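You operate a simulated robot arm through the tools that you are given. There is no shell and no other tool. Be economical: measure what you need, move in short steps, check, and stop when the job is done.

You run a simulated robot arm. Do the job below in one go: nothing can be reset, and whatever is moved stays where it is left.

TASK
Turn the table and feed the tote onto the spur on its card.
Fine: put the spur lever back to shut.

Only the result counts: the job must be done as asked and must still hold three seconds after the hand-in. Knocking over, shifting, dropping, spilling or breaking anything else fails it.

THE ROBOT
A 6-joint arm with a fingered hand, fixed in place. Base frame: the origin is at the foot of the arm, x ahead of it, y to its left, z up. Units: mm, degrees, N and s.
With the tool pointing down near the work surface it reaches from about 100 to 600 mm from the base axis. Its first joint turns from -115.0 to 115.0 degrees. Payload 4 kg.
The TCP is the grasp point between the finger pads, 26 mm short of the fingertips. In the tool frame z runs along the fingers and y along their closing line. The gripper opens to 132 mm. The gripper's body begins 73 mm behind the TCP. The gripper is a hand of 4 fingers: y runs from the thumb to the fingers, the wrist lies at [0, 0, -239] in the tool frame, and closing takes about 1.5 s.
Orientation is that of the tool frame in the base frame, as a unit quaternion [w, x, y, z]. With the fingers straight down and closing along the base's y, the tool's x points along the base's -x, its y along +y and its z along -z.

THE INTERFACE
- The arm moves only by the tool nudge_tool. Its arguments are lists of equal length, an entry for each row: "delta_pos": the shift along the base's x, y, z in cm, a list of three; "turn": the turn, a rotation vector about the base's x, y, z in degrees, a list of three; "gripper": the closure, from 0 (fully open) to 1 (shut). In form: {"delta_pos": [[dx, dy, dz], ...], "turn": [[ax, ay, az], ...], "gripper": [gripper, ...]}. A call has 1 to 12 rows; each row shifts and turns the commanded pose from where the row before left it. Each row takes 0.2 s and may step no farther than 50 mm and 8.6 degrees from the row before; otherwise, or with a gripper value out of range, the whole call is refused. Where a pose cannot be reached the arm comes as near as it can. A force on the tool above 80 N (or 10 N above the force at the start of the call, whichever is more), or a blocked arm, ends the call early, and 0.2 s more pass. Each finger travels about 153 mm/s and halts on what it meets, pressing with about 23 N; the grip force reading is that of the motor and also rises with nothing between the fingers. The clock runs only during rows and for 0.2 s after the last one: add rows that do not move to give the fingers time. The reply holds the time, the measured pose of the TCP, the force on the tool along the base axes, the opening and the grip force, in the units named above and with some noise, with the torque about the TCP (base axes, N m) and any sound that the robot's microphone picked up.
- Cameras (640 x 400 px; columns grow to the right, rows downward): "scene" is fixed at [400.1, 650.6, 1433.6]; the picture's right is [-0.97, -0.25, 0.00], its down [-0.18, 0.70, -0.69] and it looks along [0.17, -0.67, -0.73] (base axes); focal length 294 px, centre (320, 200). "wrist" rides on the gripper at [68, 2, -97] in the tool frame; the picture's right is [-0.03, 1.00, 0.00], its down [-0.82, -0.02, -0.58] and it looks along [-0.58, -0.01, 0.82] (tool axes); focal length 270 px, centre (320, 200). There is no depth. A picture from a camera that has moved, and an enlarged one, comes with that camera's place and axes in the base frame and with its lens.
- capture(camera): a new picture of that camera. The clock stands still meanwhile.
- raise_lower(by): slides the trunk up (or, below 0, down) by that many mm; the arm rides with it, the base frame stays. It gives what a move gives, with no picture.
- preshape(shape): the hand has 4 fingers and takes this shape, open, in about a second: jaw (thumb against the fingers, like two jaws); tri (thumb and two fingers); tip (a fingertip pinch); poke (one finger out to press); point (the index stretched); flat (the hand flat); cup (the hand cupped); fist (a fist). The gripper value then closes the fingers along that shape, each until it touches; the sizes above hold for jaw. It gives what a move gives, with no picture.
- close_up(camera, box): a new picture of the part [left, top, right, bottom] of that camera's present view, enlarged. The clock stands still meanwhile.
- close_job(): hands the job in; it is judged then, once.

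Work in short steps. Places have to be worked out from the pictures, the camera data and where the tool is seen: move nearer, look again, correct. Check each grasp and each placing, and mend what went wrong. You have 120 turns and 84 pictures in all, those below and enlarged ones among them. Open the gripper and draw the arm clear of the work before you hand the job in, unless the task says otherwise; then end with one line.

The tools are called as name(argument=value, ...) on one line, values as JSON. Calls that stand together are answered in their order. nudge_tool: Moves the arm, as the interface text tells. Its arguments: {"type":"object","properties":{"delta_pos":{"type":"array","items":{"type":"array","items":{"type":"number"}}},"turn":{"type":"array","items":{"type":"array","items":{"type":"number"}}},"gripper":{"type":"array","items":{"type":"number"}}},"required":["delta_pos","turn","gripper"]} The other tools are called the same way: raise_lower (by) slides the trunk up or down; preshape (shape) gives the hand a shape; capture (camera) takes a picture; close_up (camera, box) takes an enlarged picture of a part of a camera's view; close_job () hands the job in.

At the start:

```text
time: 0.0
ee_pos: [417.6, 193.1, 1149.8]
ee_rot: [0.0, 0.0, 1.0, 0.0]
ft_force: [0.4, -0.3, -0.7]
moment: [-0.02, 0.01, 0.02]
grip_width: 132.0
gripper_force: 0.1
shape: jaw
trunk travel left (down, up): [-925.0, 65.0]
```

scene: 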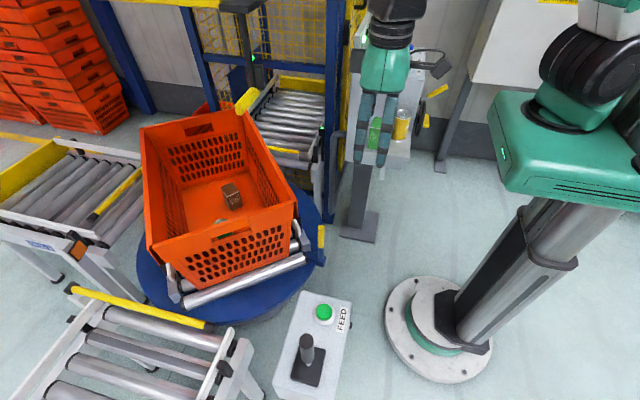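
wrist: 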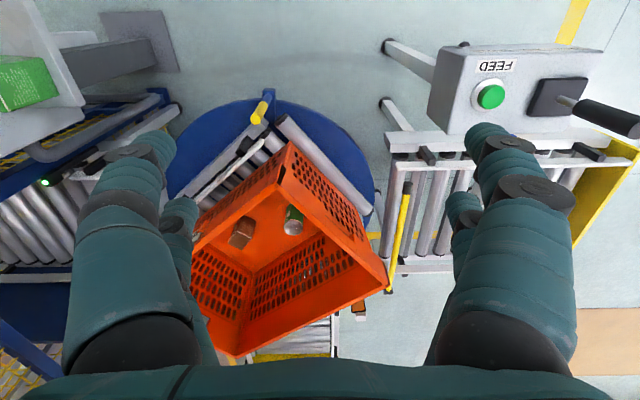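

I'll look closer at the scene to find the card, levers and controls.

close_up(camera="scene", box=[0, 120, 160, 300])

close_up(camera="scene", box=[220, 60, 450, 200])

close_up(camera="scene", box=[130, 100, 340, 320])

close_up(camera="scene", box=[40, 270, 370, 400])

```text
2.22 times, centred on (80, 210) of scene
camera zoom: at [400.1, 650.6, 1433.6], right [-0.97, -0.25, 0.0], down [-0.18, 0.7, -0.69], along [0.17, -0.67, -0.73], focal length 654 px, centre (853, 178)
```

zoom: 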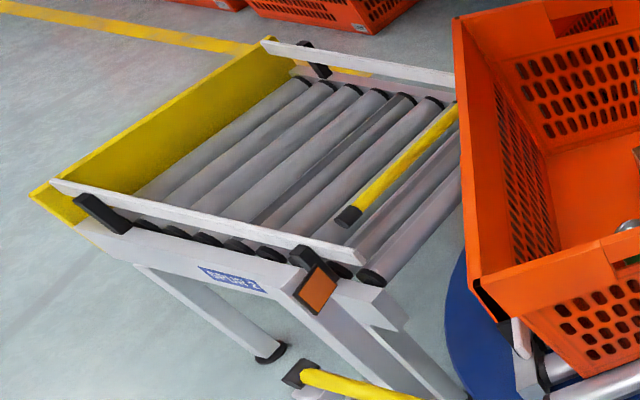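

```text
2.78 times, centred on (335, 130) of scene
camera zoom: at [400.1, 650.6, 1433.6], right [-0.97, -0.25, 0.0], down [-0.18, 0.7, -0.69], along [0.17, -0.67, -0.73], focal length 818 px, centre (278, 395)
```

zoom: 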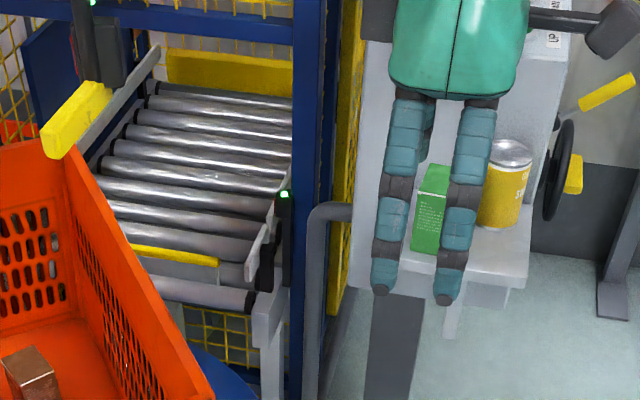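

```text
1.82 times, centred on (235, 210) of scene
camera zoom: at [400.1, 650.6, 1433.6], right [-0.97, -0.25, 0.0], down [-0.18, 0.7, -0.69], along [0.17, -0.67, -0.73], focal length 535 px, centre (474, 182)
```

zoom: 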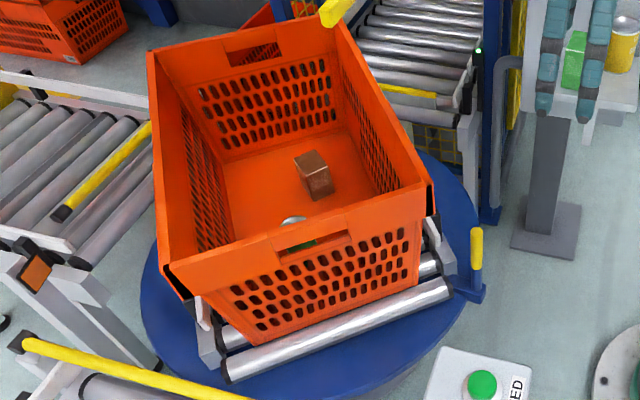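

```text
1.94 times, centred on (205, 335) of scene
camera zoom: at [400.1, 650.6, 1433.6], right [-0.97, -0.25, 0.0], down [-0.18, 0.7, -0.69], along [0.17, -0.67, -0.73], focal length 570 px, centre (543, -62)
```

zoom: 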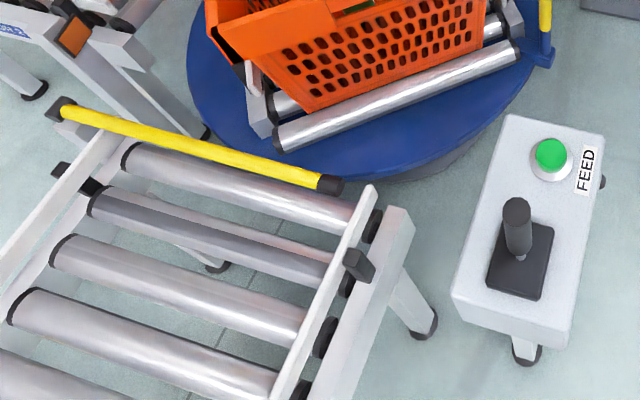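

close_up(camera="wrist", box=[160, 80, 400, 360])

close_up(camera="wrist", box=[360, 20, 640, 300])

close_up(camera="scene", box=[340, 0, 640, 160])

close_up(camera="wrist", box=[0, 0, 200, 400])

```text
1.43 times, centred on (280, 220) of wrist
camera zoom: at [347.6, 195.2, 1246.7], right [0.03, 1.0, 0.0], down [0.82, -0.02, 0.58], along [0.58, -0.01, -0.82], focal length 386 px, centre (377, 171)
```

zoom: 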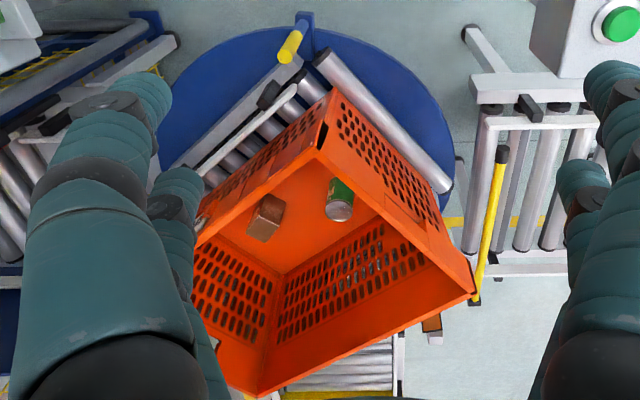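

```text
1.43 times, centred on (500, 160) of wrist
camera zoom: at [347.6, 195.2, 1246.7], right [0.03, 1.0, 0.0], down [0.82, -0.02, 0.58], along [0.58, -0.01, -0.82], focal length 386 px, centre (63, 257)
```

zoom: 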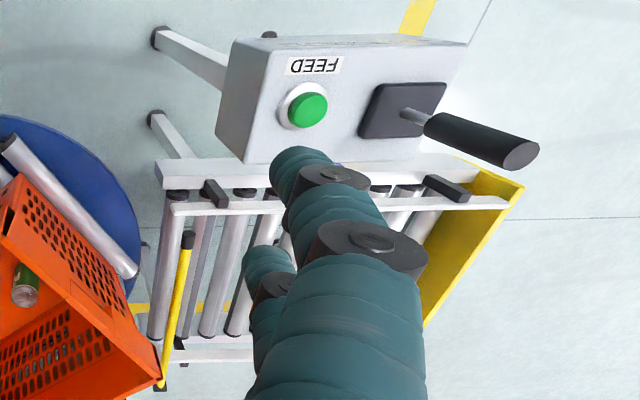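

```text
2.13 times, centred on (490, 80) of scene
camera zoom: at [400.1, 650.6, 1433.6], right [-0.97, -0.25, 0.0], down [-0.18, 0.7, -0.69], along [0.17, -0.67, -0.73], focal length 627 px, centre (-43, 456)
```

zoom: 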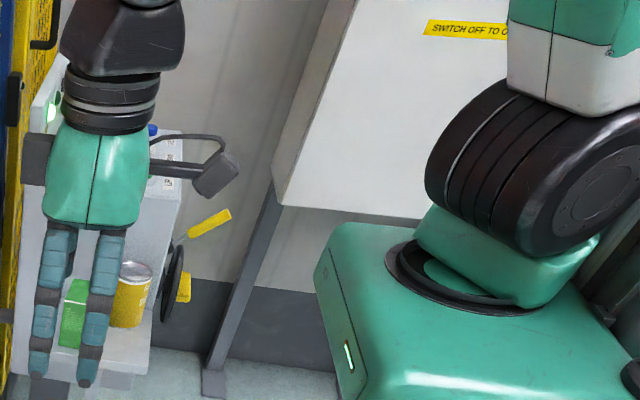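

```text
1.00 times, centred on (100, 200) of wrist (not enlarged: the box is as wide or as high as the picture)
camera zoom: at [347.6, 195.2, 1246.7], right [0.03, 1.0, 0.0], down [0.82, -0.02, 0.58], along [0.58, -0.01, -0.82], focal length 270 px, centre (540, 200)
```

zoom: 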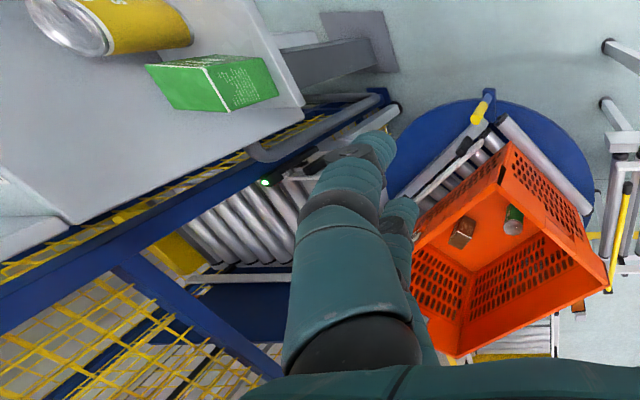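

The surface heights come out around z≈830 for the tote rim, and the tote centre is near (930, 15). I still have no card, so I'll shift toward -y and pitch the camera up to see the base-facing tote side.

nudge_tool(delta_pos=[[-1, -4, 0], [-1, -4, 0], [-1, -4, 0], [-1, -4, 0], [-1, -4, 0]], turn=[[0, -7, 0], [0, -7, 0], [0, -7, 0], [0, 0, 0], [0, 0, 0]], gripper=[0, 0, 0, 0, 0])

capture(camera="wrist")

```text
time: 1.2
ee_pos: [375.2, -6.6, 1157.4]
ee_rot: [0.181, 0.002, 0.983, 0.0]
ft_force: [-0.1, 0.3, -0.7]
moment: [0.0, 0.03, 0.0]
grip_width: 132.4
gripper_force: 0.1
shape: jaw
out of reach, approached as far as the arm can: row 5
trunk travel left (down, up): [-925.0, 65.0]
```

```text
73 pictures are left
camera wrist: at [276.4, -6.9, 1223.8], right [0.03, 1.0, 0.01], down [0.56, -0.02, 0.83], along [0.83, -0.02, -0.56], focal length 270 px, centre (320, 200)
```

wrist: 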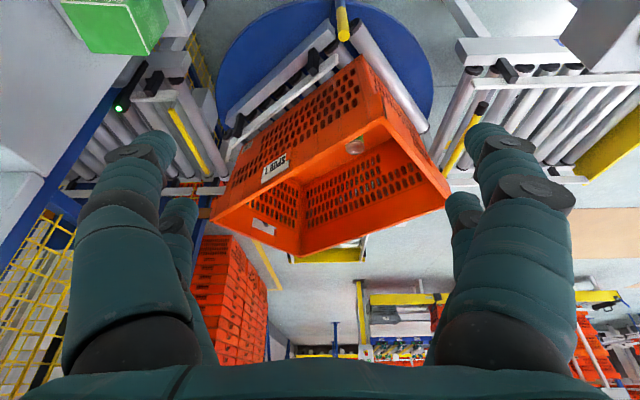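

The tote's card is visible now. I'll enlarge it and the spur markings.

close_up(camera="wrist", box=[220, 120, 330, 190])

close_up(camera="wrist", box=[190, 0, 460, 200])

close_up(camera="wrist", box=[410, 20, 640, 200])

close_up(camera="wrist", box=[50, 20, 240, 220])

```text
5.71 times, centred on (275, 155) of wrist
camera zoom: at [276.4, -6.9, 1223.8], right [0.03, 1.0, 0.01], down [0.56, -0.02, 0.83], along [0.83, -0.02, -0.56], focal length 1544 px, centre (577, 457)
```

zoom: 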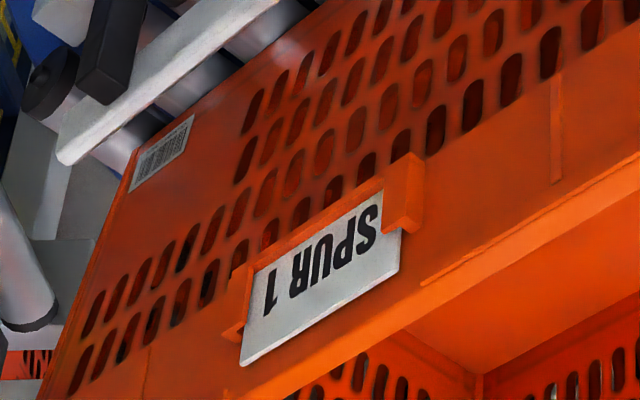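

```text
2.00 times, centred on (325, 100) of wrist
camera zoom: at [276.4, -6.9, 1223.8], right [0.03, 1.0, 0.01], down [0.56, -0.02, 0.83], along [0.83, -0.02, -0.56], focal length 541 px, centre (310, 400)
```

zoom: 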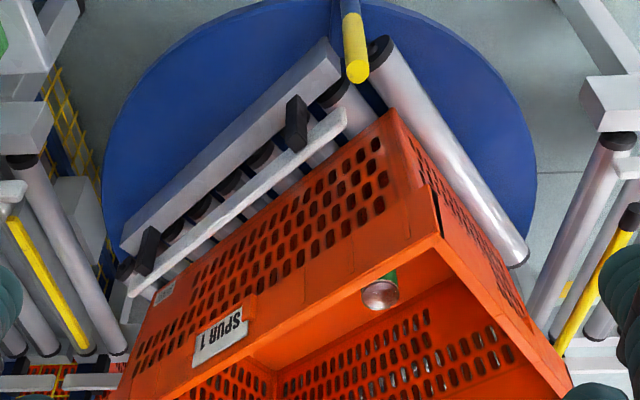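

```text
2.22 times, centred on (525, 110) of wrist
camera zoom: at [276.4, -6.9, 1223.8], right [0.03, 1.0, 0.01], down [0.56, -0.02, 0.83], along [0.83, -0.02, -0.56], focal length 601 px, centre (-136, 400)
```

zoom: 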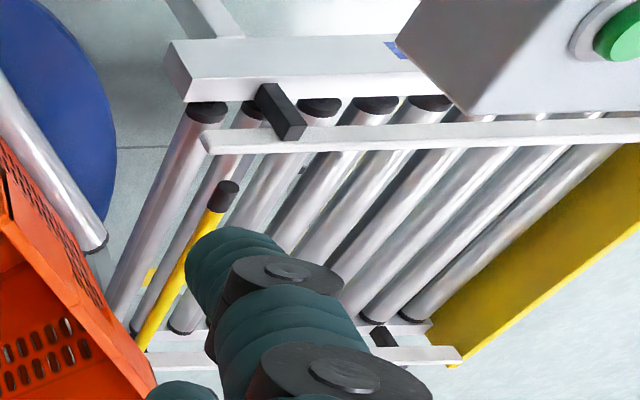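

```text
2.00 times, centred on (145, 120) of wrist
camera zoom: at [276.4, -6.9, 1223.8], right [0.03, 1.0, 0.01], down [0.56, -0.02, 0.83], along [0.83, -0.02, -0.56], focal length 541 px, centre (670, 360)
```

zoom: 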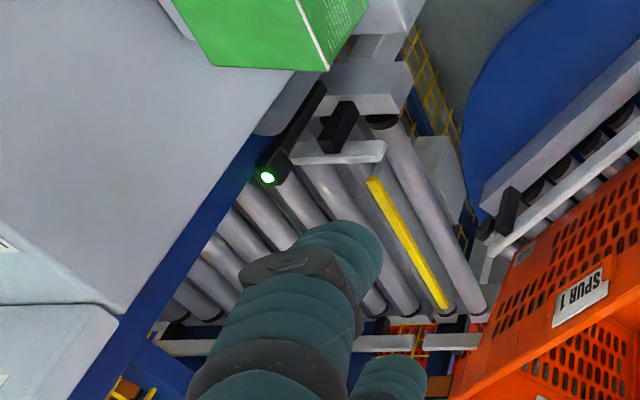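

The card reads SPUR 1. Next I need to identify which spur is number 1 and look at the console, so I move toward +y.

nudge_tool(delta_pos=[[-2, 5, 0], [-2, 5, 0], [-2, 5, 0], [-2, 5, 0], [0, 5, 0], [0, 5, 0], [0, 3, 0]], turn=[[0, 0, 0], [0, 0, 0], [0, 0, 0], [0, 0, 0], [0, 0, 0], [0, 0, 0], [0, 0, 0]], gripper=[0, 0, 0, 0, 0, 0, 0])

capture(camera="wrist")

```text
refused: row 1 steps farther than a row can; nothing moved
```

```text
68 pictures are left
camera wrist: at [276.4, -6.9, 1223.8], right [0.03, 1.0, 0.01], down [0.56, -0.02, 0.83], along [0.83, -0.02, -0.56], focal length 270 px, centre (320, 200)
```

wrist: 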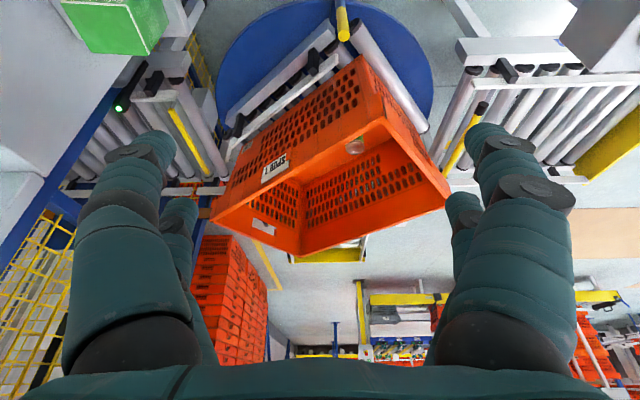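

The step was slightly too long, so I'm retrying with shorter steps.

nudge_tool(delta_pos=[[-1.5, 4.5, 0], [-1.5, 4.5, 0], [-1.5, 4.5, 0], [-1.5, 4.5, 0], [-1, 4.5, 0], [-1, 4.5, 0], [0, 4.5, 0]], turn=[[0, 0, 0], [0, 0, 0], [0, 0, 0], [0, 0, 0], [0, 0, 0], [0, 0, 0], [0, 0, 0]], gripper=[0, 0, 0, 0, 0, 0, 0])

capture(camera="wrist")

```text
time: 2.8
ee_pos: [300.3, 315.6, 1162.3]
ee_rot: [0.182, 0.0, 0.983, 0.0]
ft_force: [-0.5, 0.2, 0.5]
moment: [-0.04, -0.01, 0.01]
grip_width: 132.0
gripper_force: 0.0
shape: jaw
out of reach, approached as far as the arm can: row 1
trunk travel left (down, up): [-925.0, 65.0]
```

```text
67 pictures are left
camera wrist: at [202.1, 315.8, 1228.0], right [0.02, 1.0, 0.01], down [0.56, -0.02, 0.83], along [0.83, -0.02, -0.56], focal length 270 px, centre (320, 200)
```

wrist: 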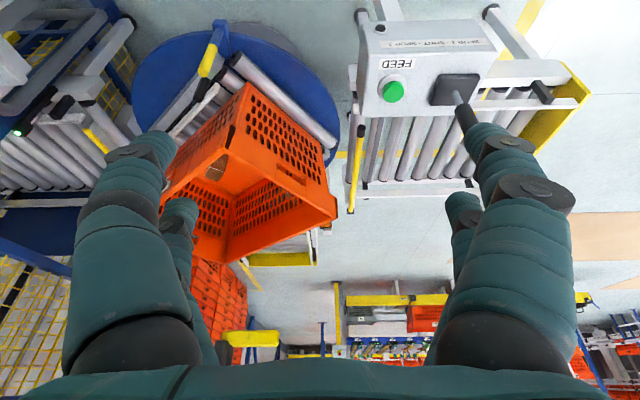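

The console has text on its base-facing side, so I enlarge that and the spur behind it.

close_up(camera="wrist", box=[350, 25, 510, 110])

close_up(camera="wrist", box=[330, 60, 600, 220])

```text
4.00 times, centred on (430, 68) of wrist
camera zoom: at [202.1, 315.8, 1228.0], right [0.02, 1.0, 0.01], down [0.56, -0.02, 0.83], along [0.83, -0.02, -0.56], focal length 1081 px, centre (-120, 730)
```

zoom: 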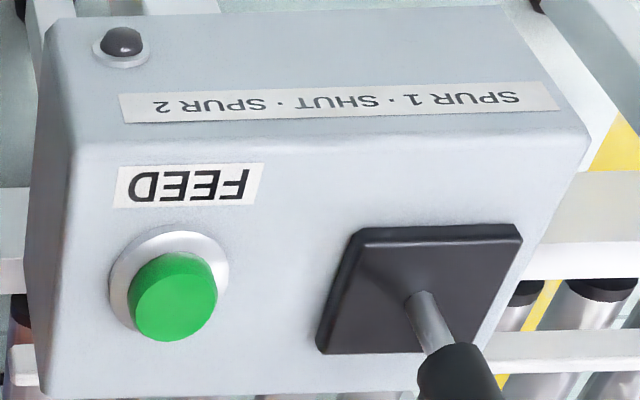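

```text
2.37 times, centred on (465, 140) of wrist
camera zoom: at [202.1, 315.8, 1228.0], right [0.02, 1.0, 0.01], down [0.56, -0.02, 0.83], along [0.83, -0.02, -0.56], focal length 641 px, centre (-24, 342)
```

zoom: 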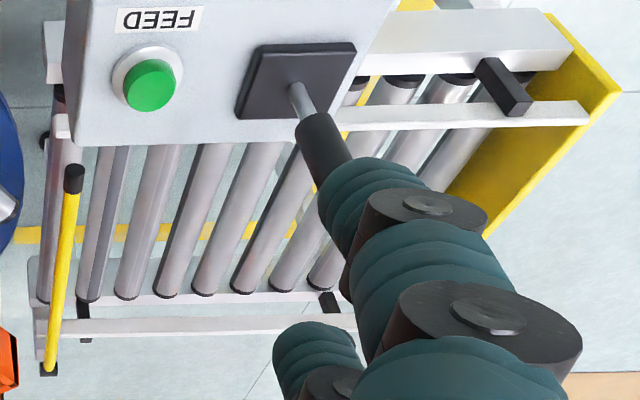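

The console lever reads SPUR 1 (+y) · SHUT · SPUR 2 (-y), and the table has a yellow crank handle near (548, 37), z 530–640. I'll go to y≈30 and then lower the trunk so the hand can work at handle height.

nudge_tool(delta_pos=[[0, -4.8, 0], [0, -4.8, 0], [0, -4.8, 0], [0, -4.8, 0], [0, -4.8, 0], [0, -4.8, 0]], turn=[[0, 0, 0], [0, 0, 0], [0, 0, 0], [0, 0, 0], [0, 0, 0], [0, 0, 0]], gripper=[0, 0, 0, 0, 0, 0])

raise_lower(by=-300)

capture(camera="scene")

capture(camera="wrist")

```text
time: 4.2
ee_pos: [335.0, 40.7, 1199.6]
ee_rot: [0.181, 0.001, 0.983, 0.001]
ft_force: [-1.3, -0.2, -0.2]
moment: [0.01, 0.01, 0.0]
grip_width: 131.9
gripper_force: 0.0
shape: jaw
out of reach, approached as far as the arm can: row 4, 5, 6
trunk travel left (down, up): [-925.0, 65.0]
```

```text
time: 7.2
ee_pos: [335.5, 42.0, 899.3]
ee_rot: [0.181, 0.0, 0.984, 0.0]
ft_force: [0.0, 0.1, 0.4]
moment: [0.02, 0.01, -0.03]
grip_width: 132.1
gripper_force: 0.0
shape: jaw
trunk travel left (down, up): [-625.0, 365.0]
```

```text
64 pictures are left
```

scene: 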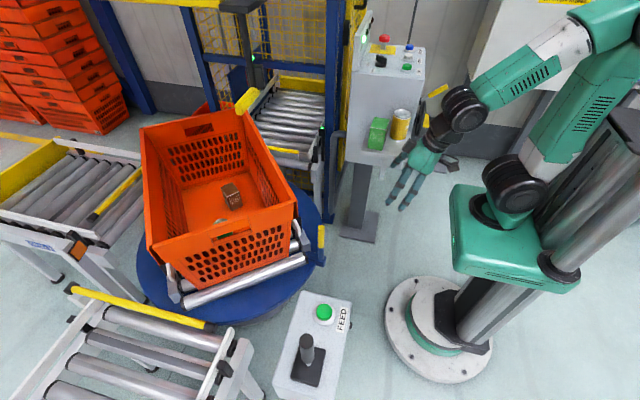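

```text
63 pictures are left
camera wrist: at [236.8, 42.0, 965.6], right [0.02, 1.0, 0.01], down [0.56, -0.02, 0.83], along [0.83, -0.01, -0.56], focal length 270 px, centre (320, 200)
```

wrist: 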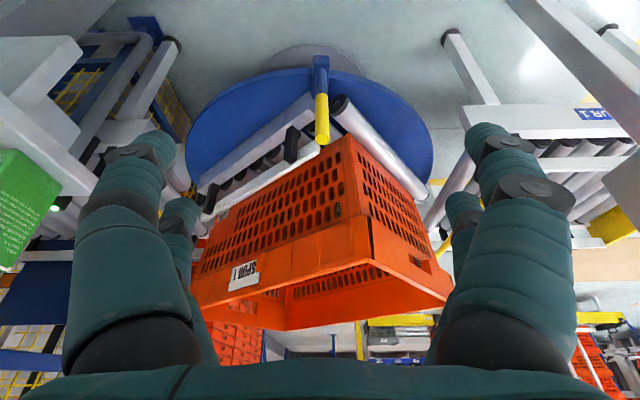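

The blue sign confirms the +y spur is SPUR 1. I'll lower another 260 mm to bring the hand to handle height.

raise_lower(by=-260)

capture(camera="wrist")

```text
time: 9.9
ee_pos: [335.8, 40.8, 640.3]
ee_rot: [0.182, 0.0, 0.983, 0.0]
ft_force: [0.3, 0.3, 0.0]
moment: [0.02, 0.03, -0.01]
grip_width: 131.9
gripper_force: 0.0
shape: jaw
trunk travel left (down, up): [-365.0, 625.0]
```

```text
62 pictures are left
camera wrist: at [236.9, 42.0, 705.6], right [0.02, 1.0, 0.01], down [0.56, -0.02, 0.83], along [0.83, -0.01, -0.56], focal length 270 px, centre (320, 200)
```

wrist: 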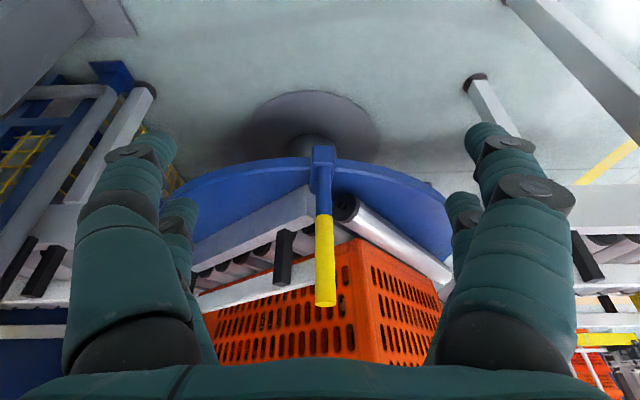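

The handle stands at about (564, 43) with its yellow grip z 510–628. I'll tilt the hand further forward, partly close it, and approach to about 80 mm short.

nudge_tool(delta_pos=[[3, 0, -1], [3, 0, -1], [3, 0, -1], [3, 0, 0], [2, 0, 0], [0, 0, 0]], turn=[[0, -8, 0], [0, -8, 0], [0, -6, 0], [0, 0, 0], [0, 0, 0], [0, 0, 0]], gripper=[0.2, 0.4, 0.4, 0.4, 0.4, 0.4])

capture(camera="wrist")

capture(camera="scene")

```text
time: 11.3
ee_pos: [482.3, 37.8, 642.1]
ee_rot: [0.335, 0.004, 0.942, -0.016]
ft_force: [0.2, -0.1, -0.6]
moment: [0.0, -0.04, 0.0]
grip_width: 79.8
gripper_force: 0.0
shape: jaw
out of reach, approached as far as the arm can: row 1, 2, 3
trunk travel left (down, up): [-365.0, 625.0]
```

```text
61 pictures are left
camera wrist: at [367.9, 42.7, 672.8], right [0.04, 1.0, -0.01], down [0.27, 0.0, 0.96], along [0.96, -0.04, -0.27], focal length 270 px, centre (320, 200)
```

wrist: 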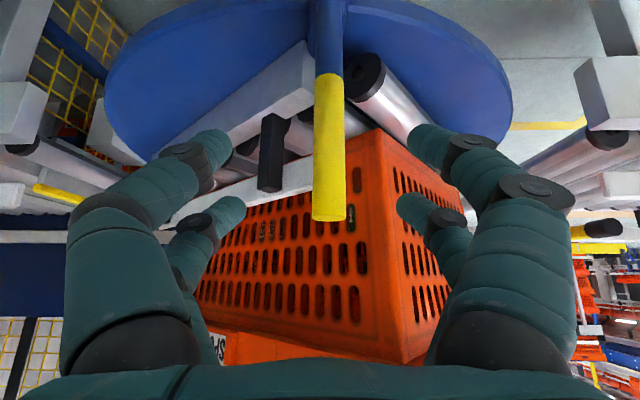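

```text
60 pictures are left
```

scene: 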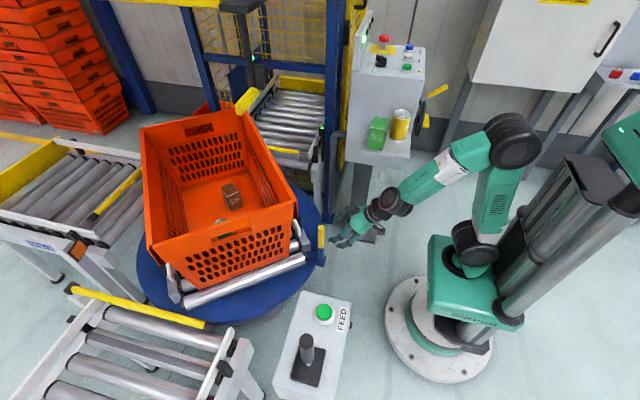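

The handle sits centred between thumb and fingers. I advance onto it, dropping to z≈585.

nudge_tool(delta_pos=[[1.7, 0.1, -1.1], [1.7, 0.1, -1.1], [1.7, 0.1, -1.1], [1.7, 0.1, -1.1], [1.7, 0.1, -1.1], [0, 0, 0]], turn=[[0, 0, 0], [0, 0, 0], [0, 0, 0], [0, 0, 0], [0, 0, 0], [0, 0, 0]], gripper=[0.4, 0.4, 0.4, 0.4, 0.4, 0.4])

capture(camera="wrist")

```text
time: 12.7
ee_pos: [568.0, 42.9, 586.6]
ee_rot: [0.335, 0.007, 0.942, -0.017]
ft_force: [1.3, -0.7, 0.2]
moment: [-0.02, 0.02, 0.01]
grip_width: 79.7
gripper_force: 0.0
shape: jaw
trunk travel left (down, up): [-365.0, 625.0]
```

```text
59 pictures are left
camera wrist: at [453.2, 47.3, 617.6], right [0.04, 1.0, -0.01], down [0.27, 0.0, 0.96], along [0.96, -0.04, -0.27], focal length 270 px, centre (320, 200)
```

wrist: 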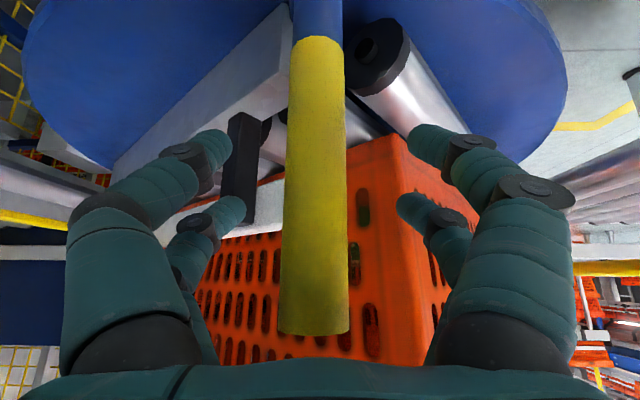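

The handle is between the fingers. I close to a loose cage around it and start the clockwise arc in small steps.

nudge_tool(delta_pos=[[0, 0, 0], [0, 0, 0], [0, 0, 0]], turn=[[0, 0, 0], [0, 0, 0], [0, 0, 0]], gripper=[0.6, 0.72, 0.72])

nudge_tool(delta_pos=[[0.3, 1.8, 0], [0.35, 1.8, 0], [0.45, 1.7, 0], [0.45, 1.6, 0]], turn=[[0, 0, 1.5], [0, 0, 1.5], [0, 0, 1.5], [0, 0, 1.5]], gripper=[0.72, 0.72, 0.72, 0.72])

capture(camera="wrist")

```text
time: 13.5
ee_pos: [567.1, 44.4, 586.9]
ee_rot: [0.334, 0.005, 0.942, -0.015]
ft_force: [-0.4, 0.1, 0.8]
moment: [-0.01, 0.02, -0.05]
grip_width: 37.3
gripper_force: 0.0
shape: jaw
trunk travel left (down, up): [-365.0, 625.0]
```

```text
time: 14.5
ee_pos: [582.5, 111.3, 586.4]
ee_rot: [0.336, -0.044, 0.941, 0.002]
ft_force: [12.2, 0.0, -0.5]
moment: [0.1, -0.26, 0.16]
grip_width: 14.2
gripper_force: 22.9
shape: jaw
trunk travel left (down, up): [-365.0, 625.0]
```

```text
58 pictures are left
camera wrist: at [468.2, 104.7, 617.2], right [-0.07, 1.0, -0.01], down [0.27, 0.03, 0.96], along [0.96, 0.06, -0.27], focal length 270 px, centre (320, 200)
```

wrist: 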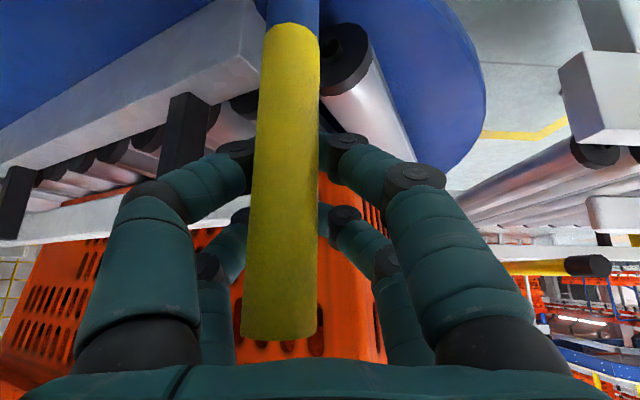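

The table is turning with the handle. I open the cage slightly and continue the arc.

nudge_tool(delta_pos=[[0.0, 0.6, 0], [0.5, 1.7, 0], [0.6, 1.6, 0], [0.65, 1.6, 0], [0.7, 1.55, 0]], turn=[[0, 0, 0], [0, 0, 1.5], [0, 0, 1.5], [0, 0, 1.5], [0, 0, 1.5]], gripper=[0.66, 0.66, 0.66, 0.66, 0.66])

capture(camera="wrist")

capture(camera="scene")

```text
time: 15.7
ee_pos: [606.7, 181.9, 585.4]
ee_rot: [0.334, -0.094, 0.938, 0.02]
ft_force: [-0.1, 0.1, -0.9]
moment: [-0.02, 0.02, -0.01]
grip_width: 44.9
gripper_force: 0.1
shape: jaw
trunk travel left (down, up): [-365.0, 625.0]
```

```text
57 pictures are left
camera wrist: at [494.3, 163.0, 617.1], right [-0.17, 0.99, -0.01], down [0.26, 0.05, 0.96], along [0.95, 0.16, -0.27], focal length 270 px, centre (320, 200)
```

wrist: 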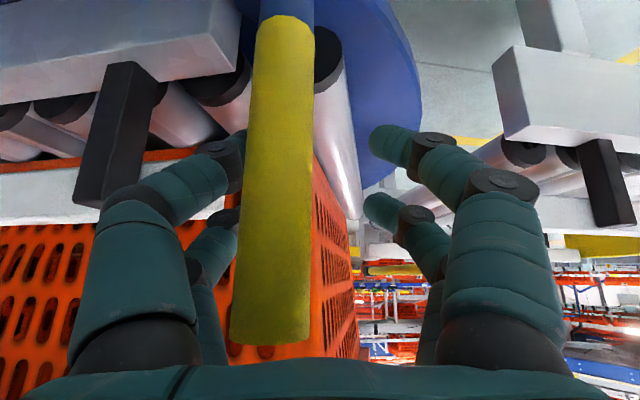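

```text
56 pictures are left
```

scene: 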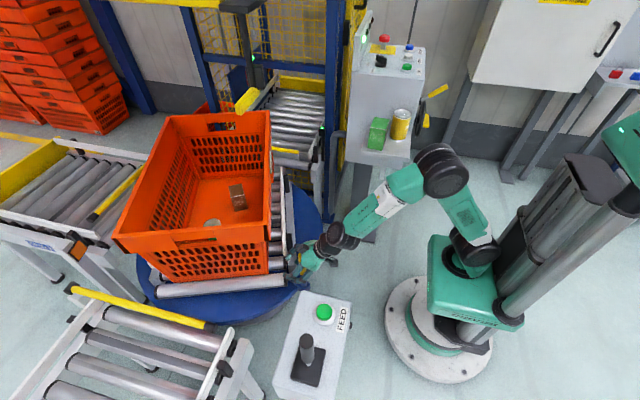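

About 19° are done and about 20° remain. I'll continue another ~15° and recheck.

nudge_tool(delta_pos=[[0.82, 1.5, 0], [0.88, 1.45, 0], [0.95, 1.4, 0], [1.0, 1.36, 0], [1.07, 1.32, 0], [1.12, 1.27, 0]], turn=[[0, 0, 1], [0, 0, 1], [0, 0, 1], [0, 0, 1], [0, 0, 1], [0, 0, 1]], gripper=[0.66, 0.66, 0.66, 0.66, 0.66, 0.66])

capture(camera="wrist")

capture(camera="scene")

```text
time: 17.1
ee_pos: [664.6, 266.3, 585.7]
ee_rot: [0.332, -0.143, 0.932, 0.037]
ft_force: [-0.4, 0.0, 0.1]
moment: [0.01, -0.02, -0.02]
grip_width: 44.9
gripper_force: 0.0
shape: jaw
trunk travel left (down, up): [-365.0, 625.0]
```

```text
55 pictures are left
camera wrist: at [554.7, 234.8, 617.6], right [-0.27, 0.96, -0.01], down [0.26, 0.08, 0.96], along [0.93, 0.26, -0.27], focal length 270 px, centre (320, 200)
```

wrist: 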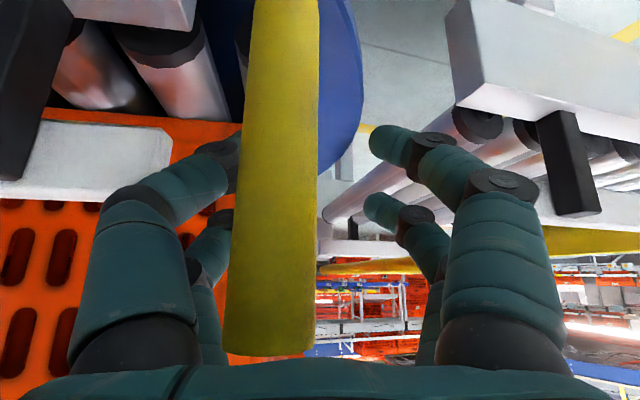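

```text
54 pictures are left
```

scene: 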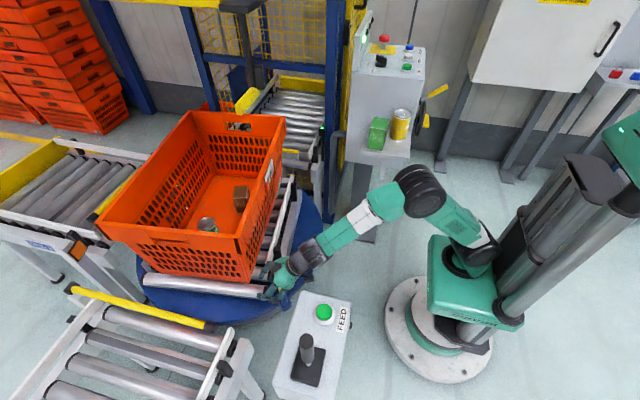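

The deck roller in the scene view is still about 8.6° off the spur rollers. I advance about 6.5° and measure again.

nudge_tool(delta_pos=[[1.04, 1.08, 0], [1.08, 1.04, 0], [1.11, 1.01, 0]], turn=[[0, 0, 1], [0, 0, 1], [0, 0, 1]], gripper=[0.66, 0.66, 0.66])

close_up(camera="scene", box=[60, 90, 340, 400])

capture(camera="wrist")

```text
time: 17.9
ee_pos: [697.6, 297.0, 584.6]
ee_rot: [0.331, -0.167, 0.928, 0.046]
ft_force: [-0.1, -0.7, -0.6]
moment: [0.02, 0.02, 0.0]
grip_width: 45.2
gripper_force: 0.1
shape: jaw
trunk travel left (down, up): [-365.0, 625.0]
```

```text
1.29 times, centred on (200, 245) of scene
camera zoom: at [400.1, 650.6, 1433.6], right [-0.97, -0.25, 0.0], down [-0.18, 0.7, -0.69], along [0.17, -0.67, -0.73], focal length 379 px, centre (475, 142)
```

zoom: 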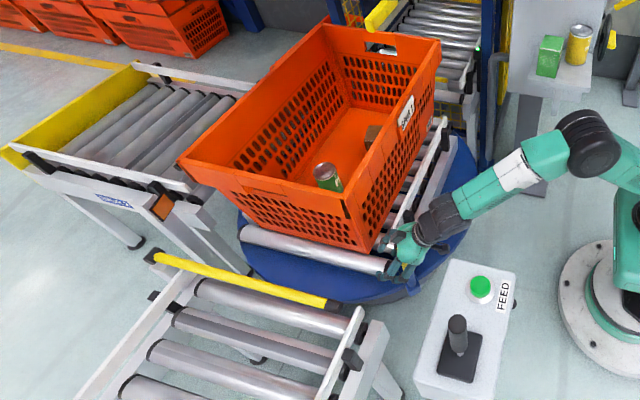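

```text
52 pictures are left
camera wrist: at [589.3, 260.0, 617.0], right [-0.32, 0.95, -0.01], down [0.25, 0.1, 0.96], along [0.91, 0.31, -0.27], focal length 270 px, centre (320, 200)
```

wrist: 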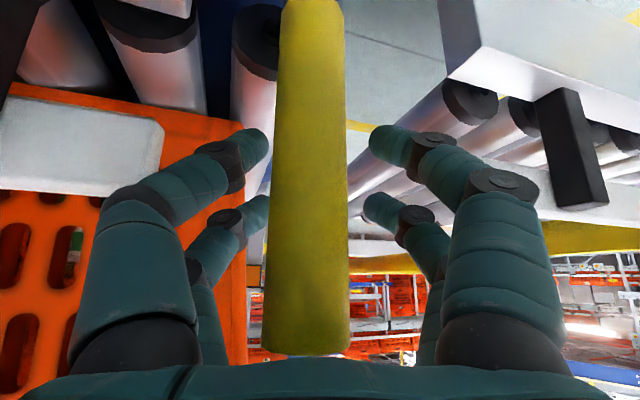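

The handle now leads the fingers slightly (coasting or a detent), and I measure about 2° left. I'll zoom in for a better alignment measurement.

close_up(camera="scene", box=[100, 240, 260, 340])

close_up(camera="scene", box=[220, 150, 340, 310])

```text
4.00 times, centred on (180, 290) of scene
camera zoom: at [400.1, 650.6, 1433.6], right [-0.97, -0.25, 0.0], down [-0.18, 0.7, -0.69], along [0.17, -0.67, -0.73], focal length 1176 px, centre (880, -160)
```

zoom: 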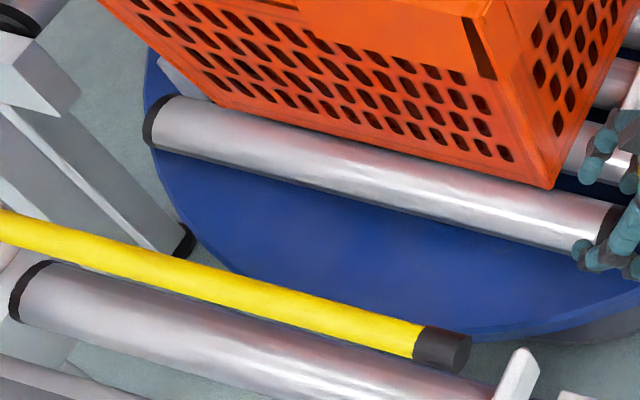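

```text
2.50 times, centred on (280, 230) of scene
camera zoom: at [400.1, 650.6, 1433.6], right [-0.97, -0.25, 0.0], down [-0.18, 0.7, -0.69], along [0.17, -0.67, -0.73], focal length 735 px, centre (420, 125)
```

zoom: 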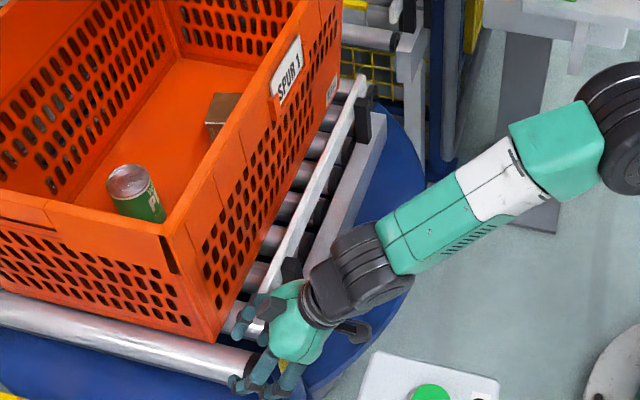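

Both the deck roller and the spur roller come out parallel to x within about 0.3°, so the table is aligned. I back the hand off the handle along the tool axis.

nudge_tool(delta_pos=[[-1.3, -0.5, 1.5], [-2.0, -0.75, 2.2], [-2.6, -1.0, 2.9], [-2.6, -1.0, 2.9], [-3.5, -1.5, 2], [-4, -2.5, 0]], turn=[[0, 0, 0], [0, 0, 0], [0, 0, 0], [0, 0, 0], [0, 0, 0], [0, 0, 0]], gripper=[0.64, 0.62, 0.6, 0.6, 0.6, 0.6])

capture(camera="scene")

capture(camera="wrist")

```text
time: 19.3
ee_pos: [538.5, 226.2, 701.5]
ee_rot: [0.33, -0.167, 0.928, 0.046]
ft_force: [0.7, -0.3, 0.7]
moment: [0.03, 0.01, 0.0]
grip_width: 52.4
gripper_force: 0.0
shape: jaw
trunk travel left (down, up): [-365.0, 625.0]
```

```text
49 pictures are left
```

scene: 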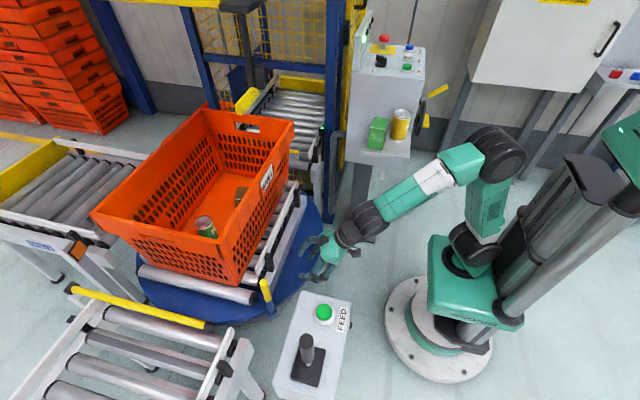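

```text
48 pictures are left
camera wrist: at [430.4, 189.3, 733.6], right [-0.32, 0.95, -0.01], down [0.25, 0.1, 0.96], along [0.91, 0.31, -0.27], focal length 270 px, centre (320, 200)
```

wrist: 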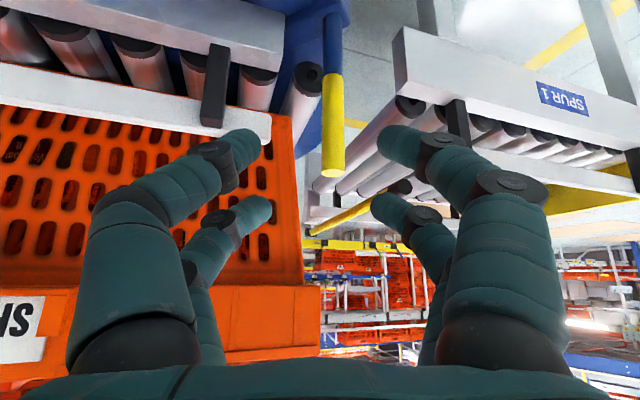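

The table is aligned and the SPUR 1 sign is readable. Next is the lever at about (453, 516) with its top near z≈990, so I raise the trunk and look at the console.

nudge_tool(delta_pos=[[-4.8, 0, 0], [-4.8, 0, 0], [-4.8, 0, 0]], turn=[[0, 0, 0], [0, 0, 0], [0, 0, 0]], gripper=[0.4, 0.4, 0.4])

raise_lower(by=330)

capture(camera="wrist")

```text
time: 20.1
ee_pos: [394.1, 225.8, 698.9]
ee_rot: [0.332, -0.166, 0.927, 0.046]
ft_force: [0.4, -0.5, 0.0]
moment: [-0.05, -0.01, 0.0]
grip_width: 78.4
gripper_force: 0.1
shape: jaw
trunk travel left (down, up): [-365.0, 625.0]
```

```text
time: 23.3
ee_pos: [394.1, 227.0, 1029.7]
ee_rot: [0.332, -0.167, 0.927, 0.046]
ft_force: [0.6, 0.0, -0.5]
moment: [0.02, 0.0, -0.05]
grip_width: 78.6
gripper_force: 0.0
shape: jaw
trunk travel left (down, up): [-695.0, 295.0]
```

```text
47 pictures are left
camera wrist: at [285.2, 188.4, 1060.8], right [-0.32, 0.95, -0.01], down [0.25, 0.09, 0.96], along [0.91, 0.31, -0.27], focal length 270 px, centre (320, 200)
```

wrist: 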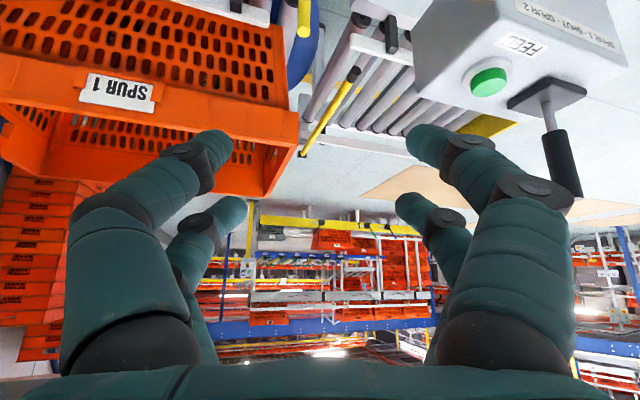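

The lever top confirms at (453, 512, 982). I move sideways at z≈1035 to a pre-grasp pose behind and above the lever.

nudge_tool(delta_pos=[[-0.2, 4.4, 0.1], [-0.2, 4.4, 0.1], [-0.2, 4.4, 0.1], [-0.2, 4.4, 0.1], [-0.2, 4.4, 0.1], [-0.1, 4.3, 0], [0, 0, 0]], turn=[[0, 0, 0], [0, 0, 0], [0, 0, 0], [0, 0, 0], [0, 0, 0], [0, 0, 0], [0, 0, 0]], gripper=[0.4, 0.4, 0.4, 0.4, 0.4, 0.4, 0.4])

capture(camera="wrist")

close_up(camera="scene", box=[240, 250, 420, 400])

```text
time: 24.9
ee_pos: [382.7, 490.5, 1034.2]
ee_rot: [0.332, -0.167, 0.927, 0.046]
ft_force: [-0.1, -0.2, -1.4]
moment: [-0.04, 0.01, -0.02]
grip_width: 79.1
gripper_force: 0.1
shape: jaw
trunk travel left (down, up): [-695.0, 295.0]
```

```text
46 pictures are left
camera wrist: at [274.1, 452.8, 1066.5], right [-0.32, 0.95, -0.01], down [0.25, 0.1, 0.96], along [0.91, 0.31, -0.27], focal length 270 px, centre (320, 200)
```

wrist: 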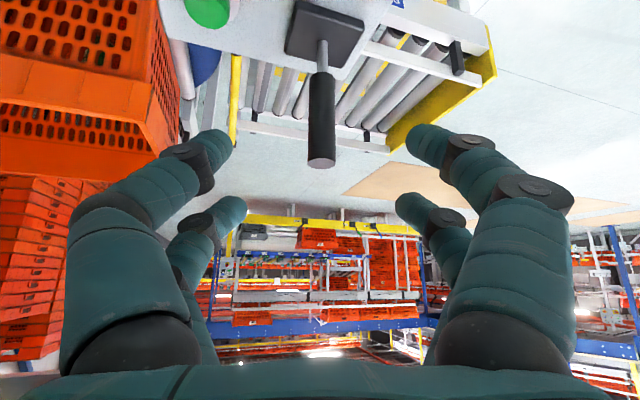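

```text
2.67 times, centred on (330, 325) of scene
camera zoom: at [400.1, 650.6, 1433.6], right [-0.97, -0.25, 0.0], down [-0.18, 0.7, -0.69], along [0.17, -0.67, -0.73], focal length 784 px, centre (293, -133)
```

zoom: 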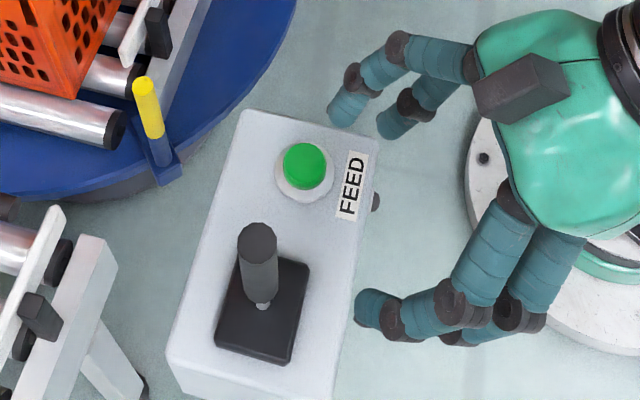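

The lever is centred between the fingers. I advance 100 mm along the tool axis to straddle its grip.

nudge_tool(delta_pos=[[1.3, 0.48, -1.46], [1.3, 0.48, -1.46], [1.3, 0.48, -1.46], [1.3, 0.48, -1.46], [1.3, 0.48, -1.46], [0, 0, 0]], turn=[[0, 0, 0], [0, 0, 0], [0, 0, 0], [0, 0, 0], [0, 0, 0], [0, 0, 0]], gripper=[0.4, 0.4, 0.4, 0.4, 0.4, 0.6])

capture(camera="wrist")

```text
time: 26.3
ee_pos: [446.0, 512.6, 960.9]
ee_rot: [0.332, -0.167, 0.927, 0.047]
ft_force: [-0.4, 0.1, -0.4]
moment: [-0.01, -0.01, -0.02]
grip_width: 53.4
gripper_force: 0.1
shape: jaw
trunk travel left (down, up): [-695.0, 295.0]
```

```text
44 pictures are left
camera wrist: at [338.6, 475.7, 992.9], right [-0.32, 0.95, -0.01], down [0.25, 0.09, 0.96], along [0.91, 0.31, -0.27], focal length 270 px, centre (320, 200)
```

wrist: 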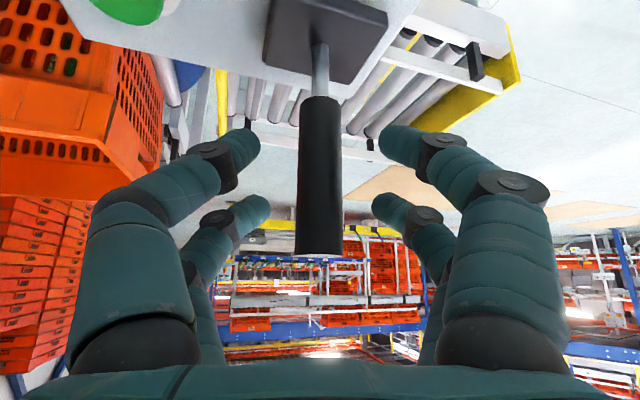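

Close to a light cage and push toward +y (SPUR 1).

nudge_tool(delta_pos=[[0, 0, 0], [0, 0.8, 0], [0, 0.8, 0], [0, 0.8, 0], [0, 0.8, 0], [0, 0.8, 0]], turn=[[0, 0, 0], [0, 0, 0], [0, 0, 0], [0, 0, 0], [0, 0, 0], [0, 0, 0]], gripper=[0.68, 0.68, 0.68, 0.68, 0.68, 0.68])

capture(camera="wrist")

capture(camera="scene")

```text
time: 27.7
ee_pos: [447.0, 551.6, 961.3]
ee_rot: [0.331, -0.168, 0.927, 0.046]
ft_force: [0.3, -0.1, -0.1]
moment: [0.01, 0.0, 0.01]
grip_width: 42.7
gripper_force: 0.0
shape: jaw
trunk travel left (down, up): [-695.0, 295.0]
```

```text
43 pictures are left
camera wrist: at [338.6, 515.1, 992.8], right [-0.32, 0.95, -0.01], down [0.25, 0.09, 0.96], along [0.91, 0.31, -0.27], focal length 270 px, centre (320, 200)
```

wrist: 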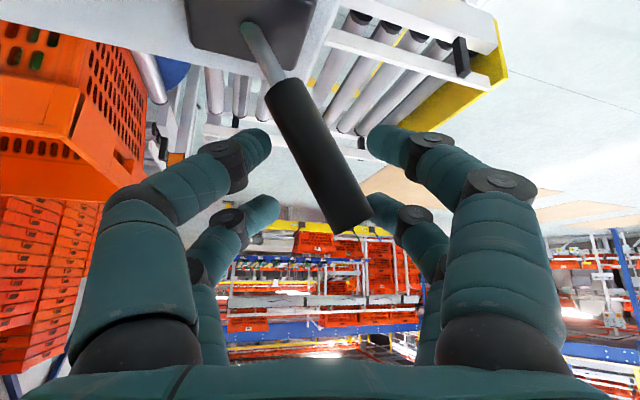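

```text
42 pictures are left
```

scene: 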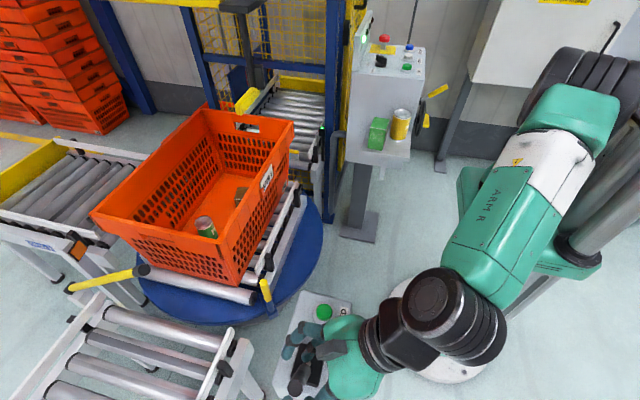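

The gate bar on spur 1 has begun to lift (about 35°). I wait a moment and check whether it keeps rising and how far the lever sits.

nudge_tool(delta_pos=[[0, 0, 0], [0, 0, 0], [0, 0, 0], [0, 0, 0], [0, 0, 0]], turn=[[0, 0, 0], [0, 0, 0], [0, 0, 0], [0, 0, 0], [0, 0, 0]], gripper=[0.68, 0.68, 0.68, 0.68, 0.68])

capture(camera="scene")

close_up(camera="scene", box=[250, 280, 400, 400])

```text
time: 28.9
ee_pos: [448.1, 551.2, 961.1]
ee_rot: [0.332, -0.167, 0.927, 0.046]
ft_force: [0.2, 0.0, -0.6]
moment: [0.03, -0.02, -0.02]
grip_width: 42.5
gripper_force: 0.0
shape: jaw
trunk travel left (down, up): [-695.0, 295.0]
```

```text
41 pictures are left
```

scene: 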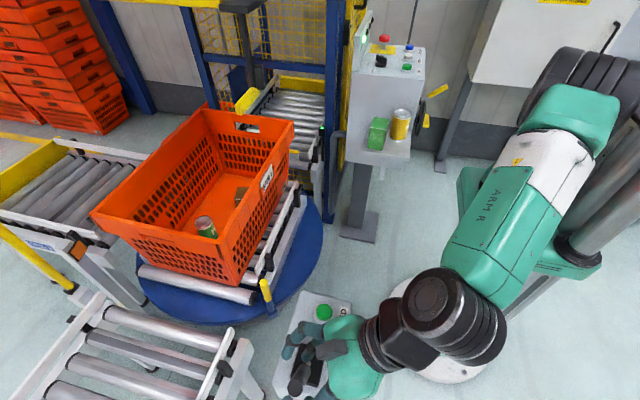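

```text
3.33 times, centred on (325, 340) of scene
camera zoom: at [400.1, 650.6, 1433.6], right [-0.97, -0.25, 0.0], down [-0.18, 0.7, -0.69], along [0.17, -0.67, -0.73], focal length 980 px, centre (303, -267)
```

zoom: 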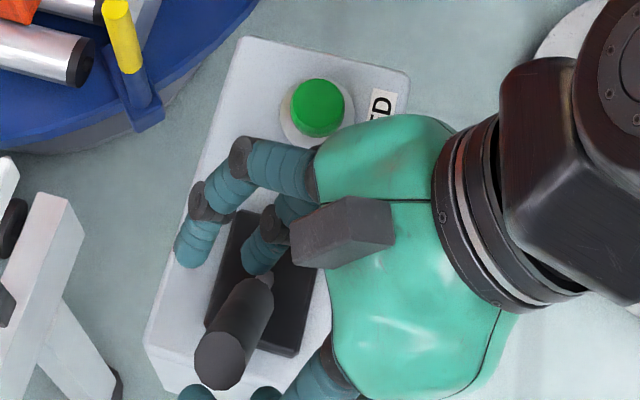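

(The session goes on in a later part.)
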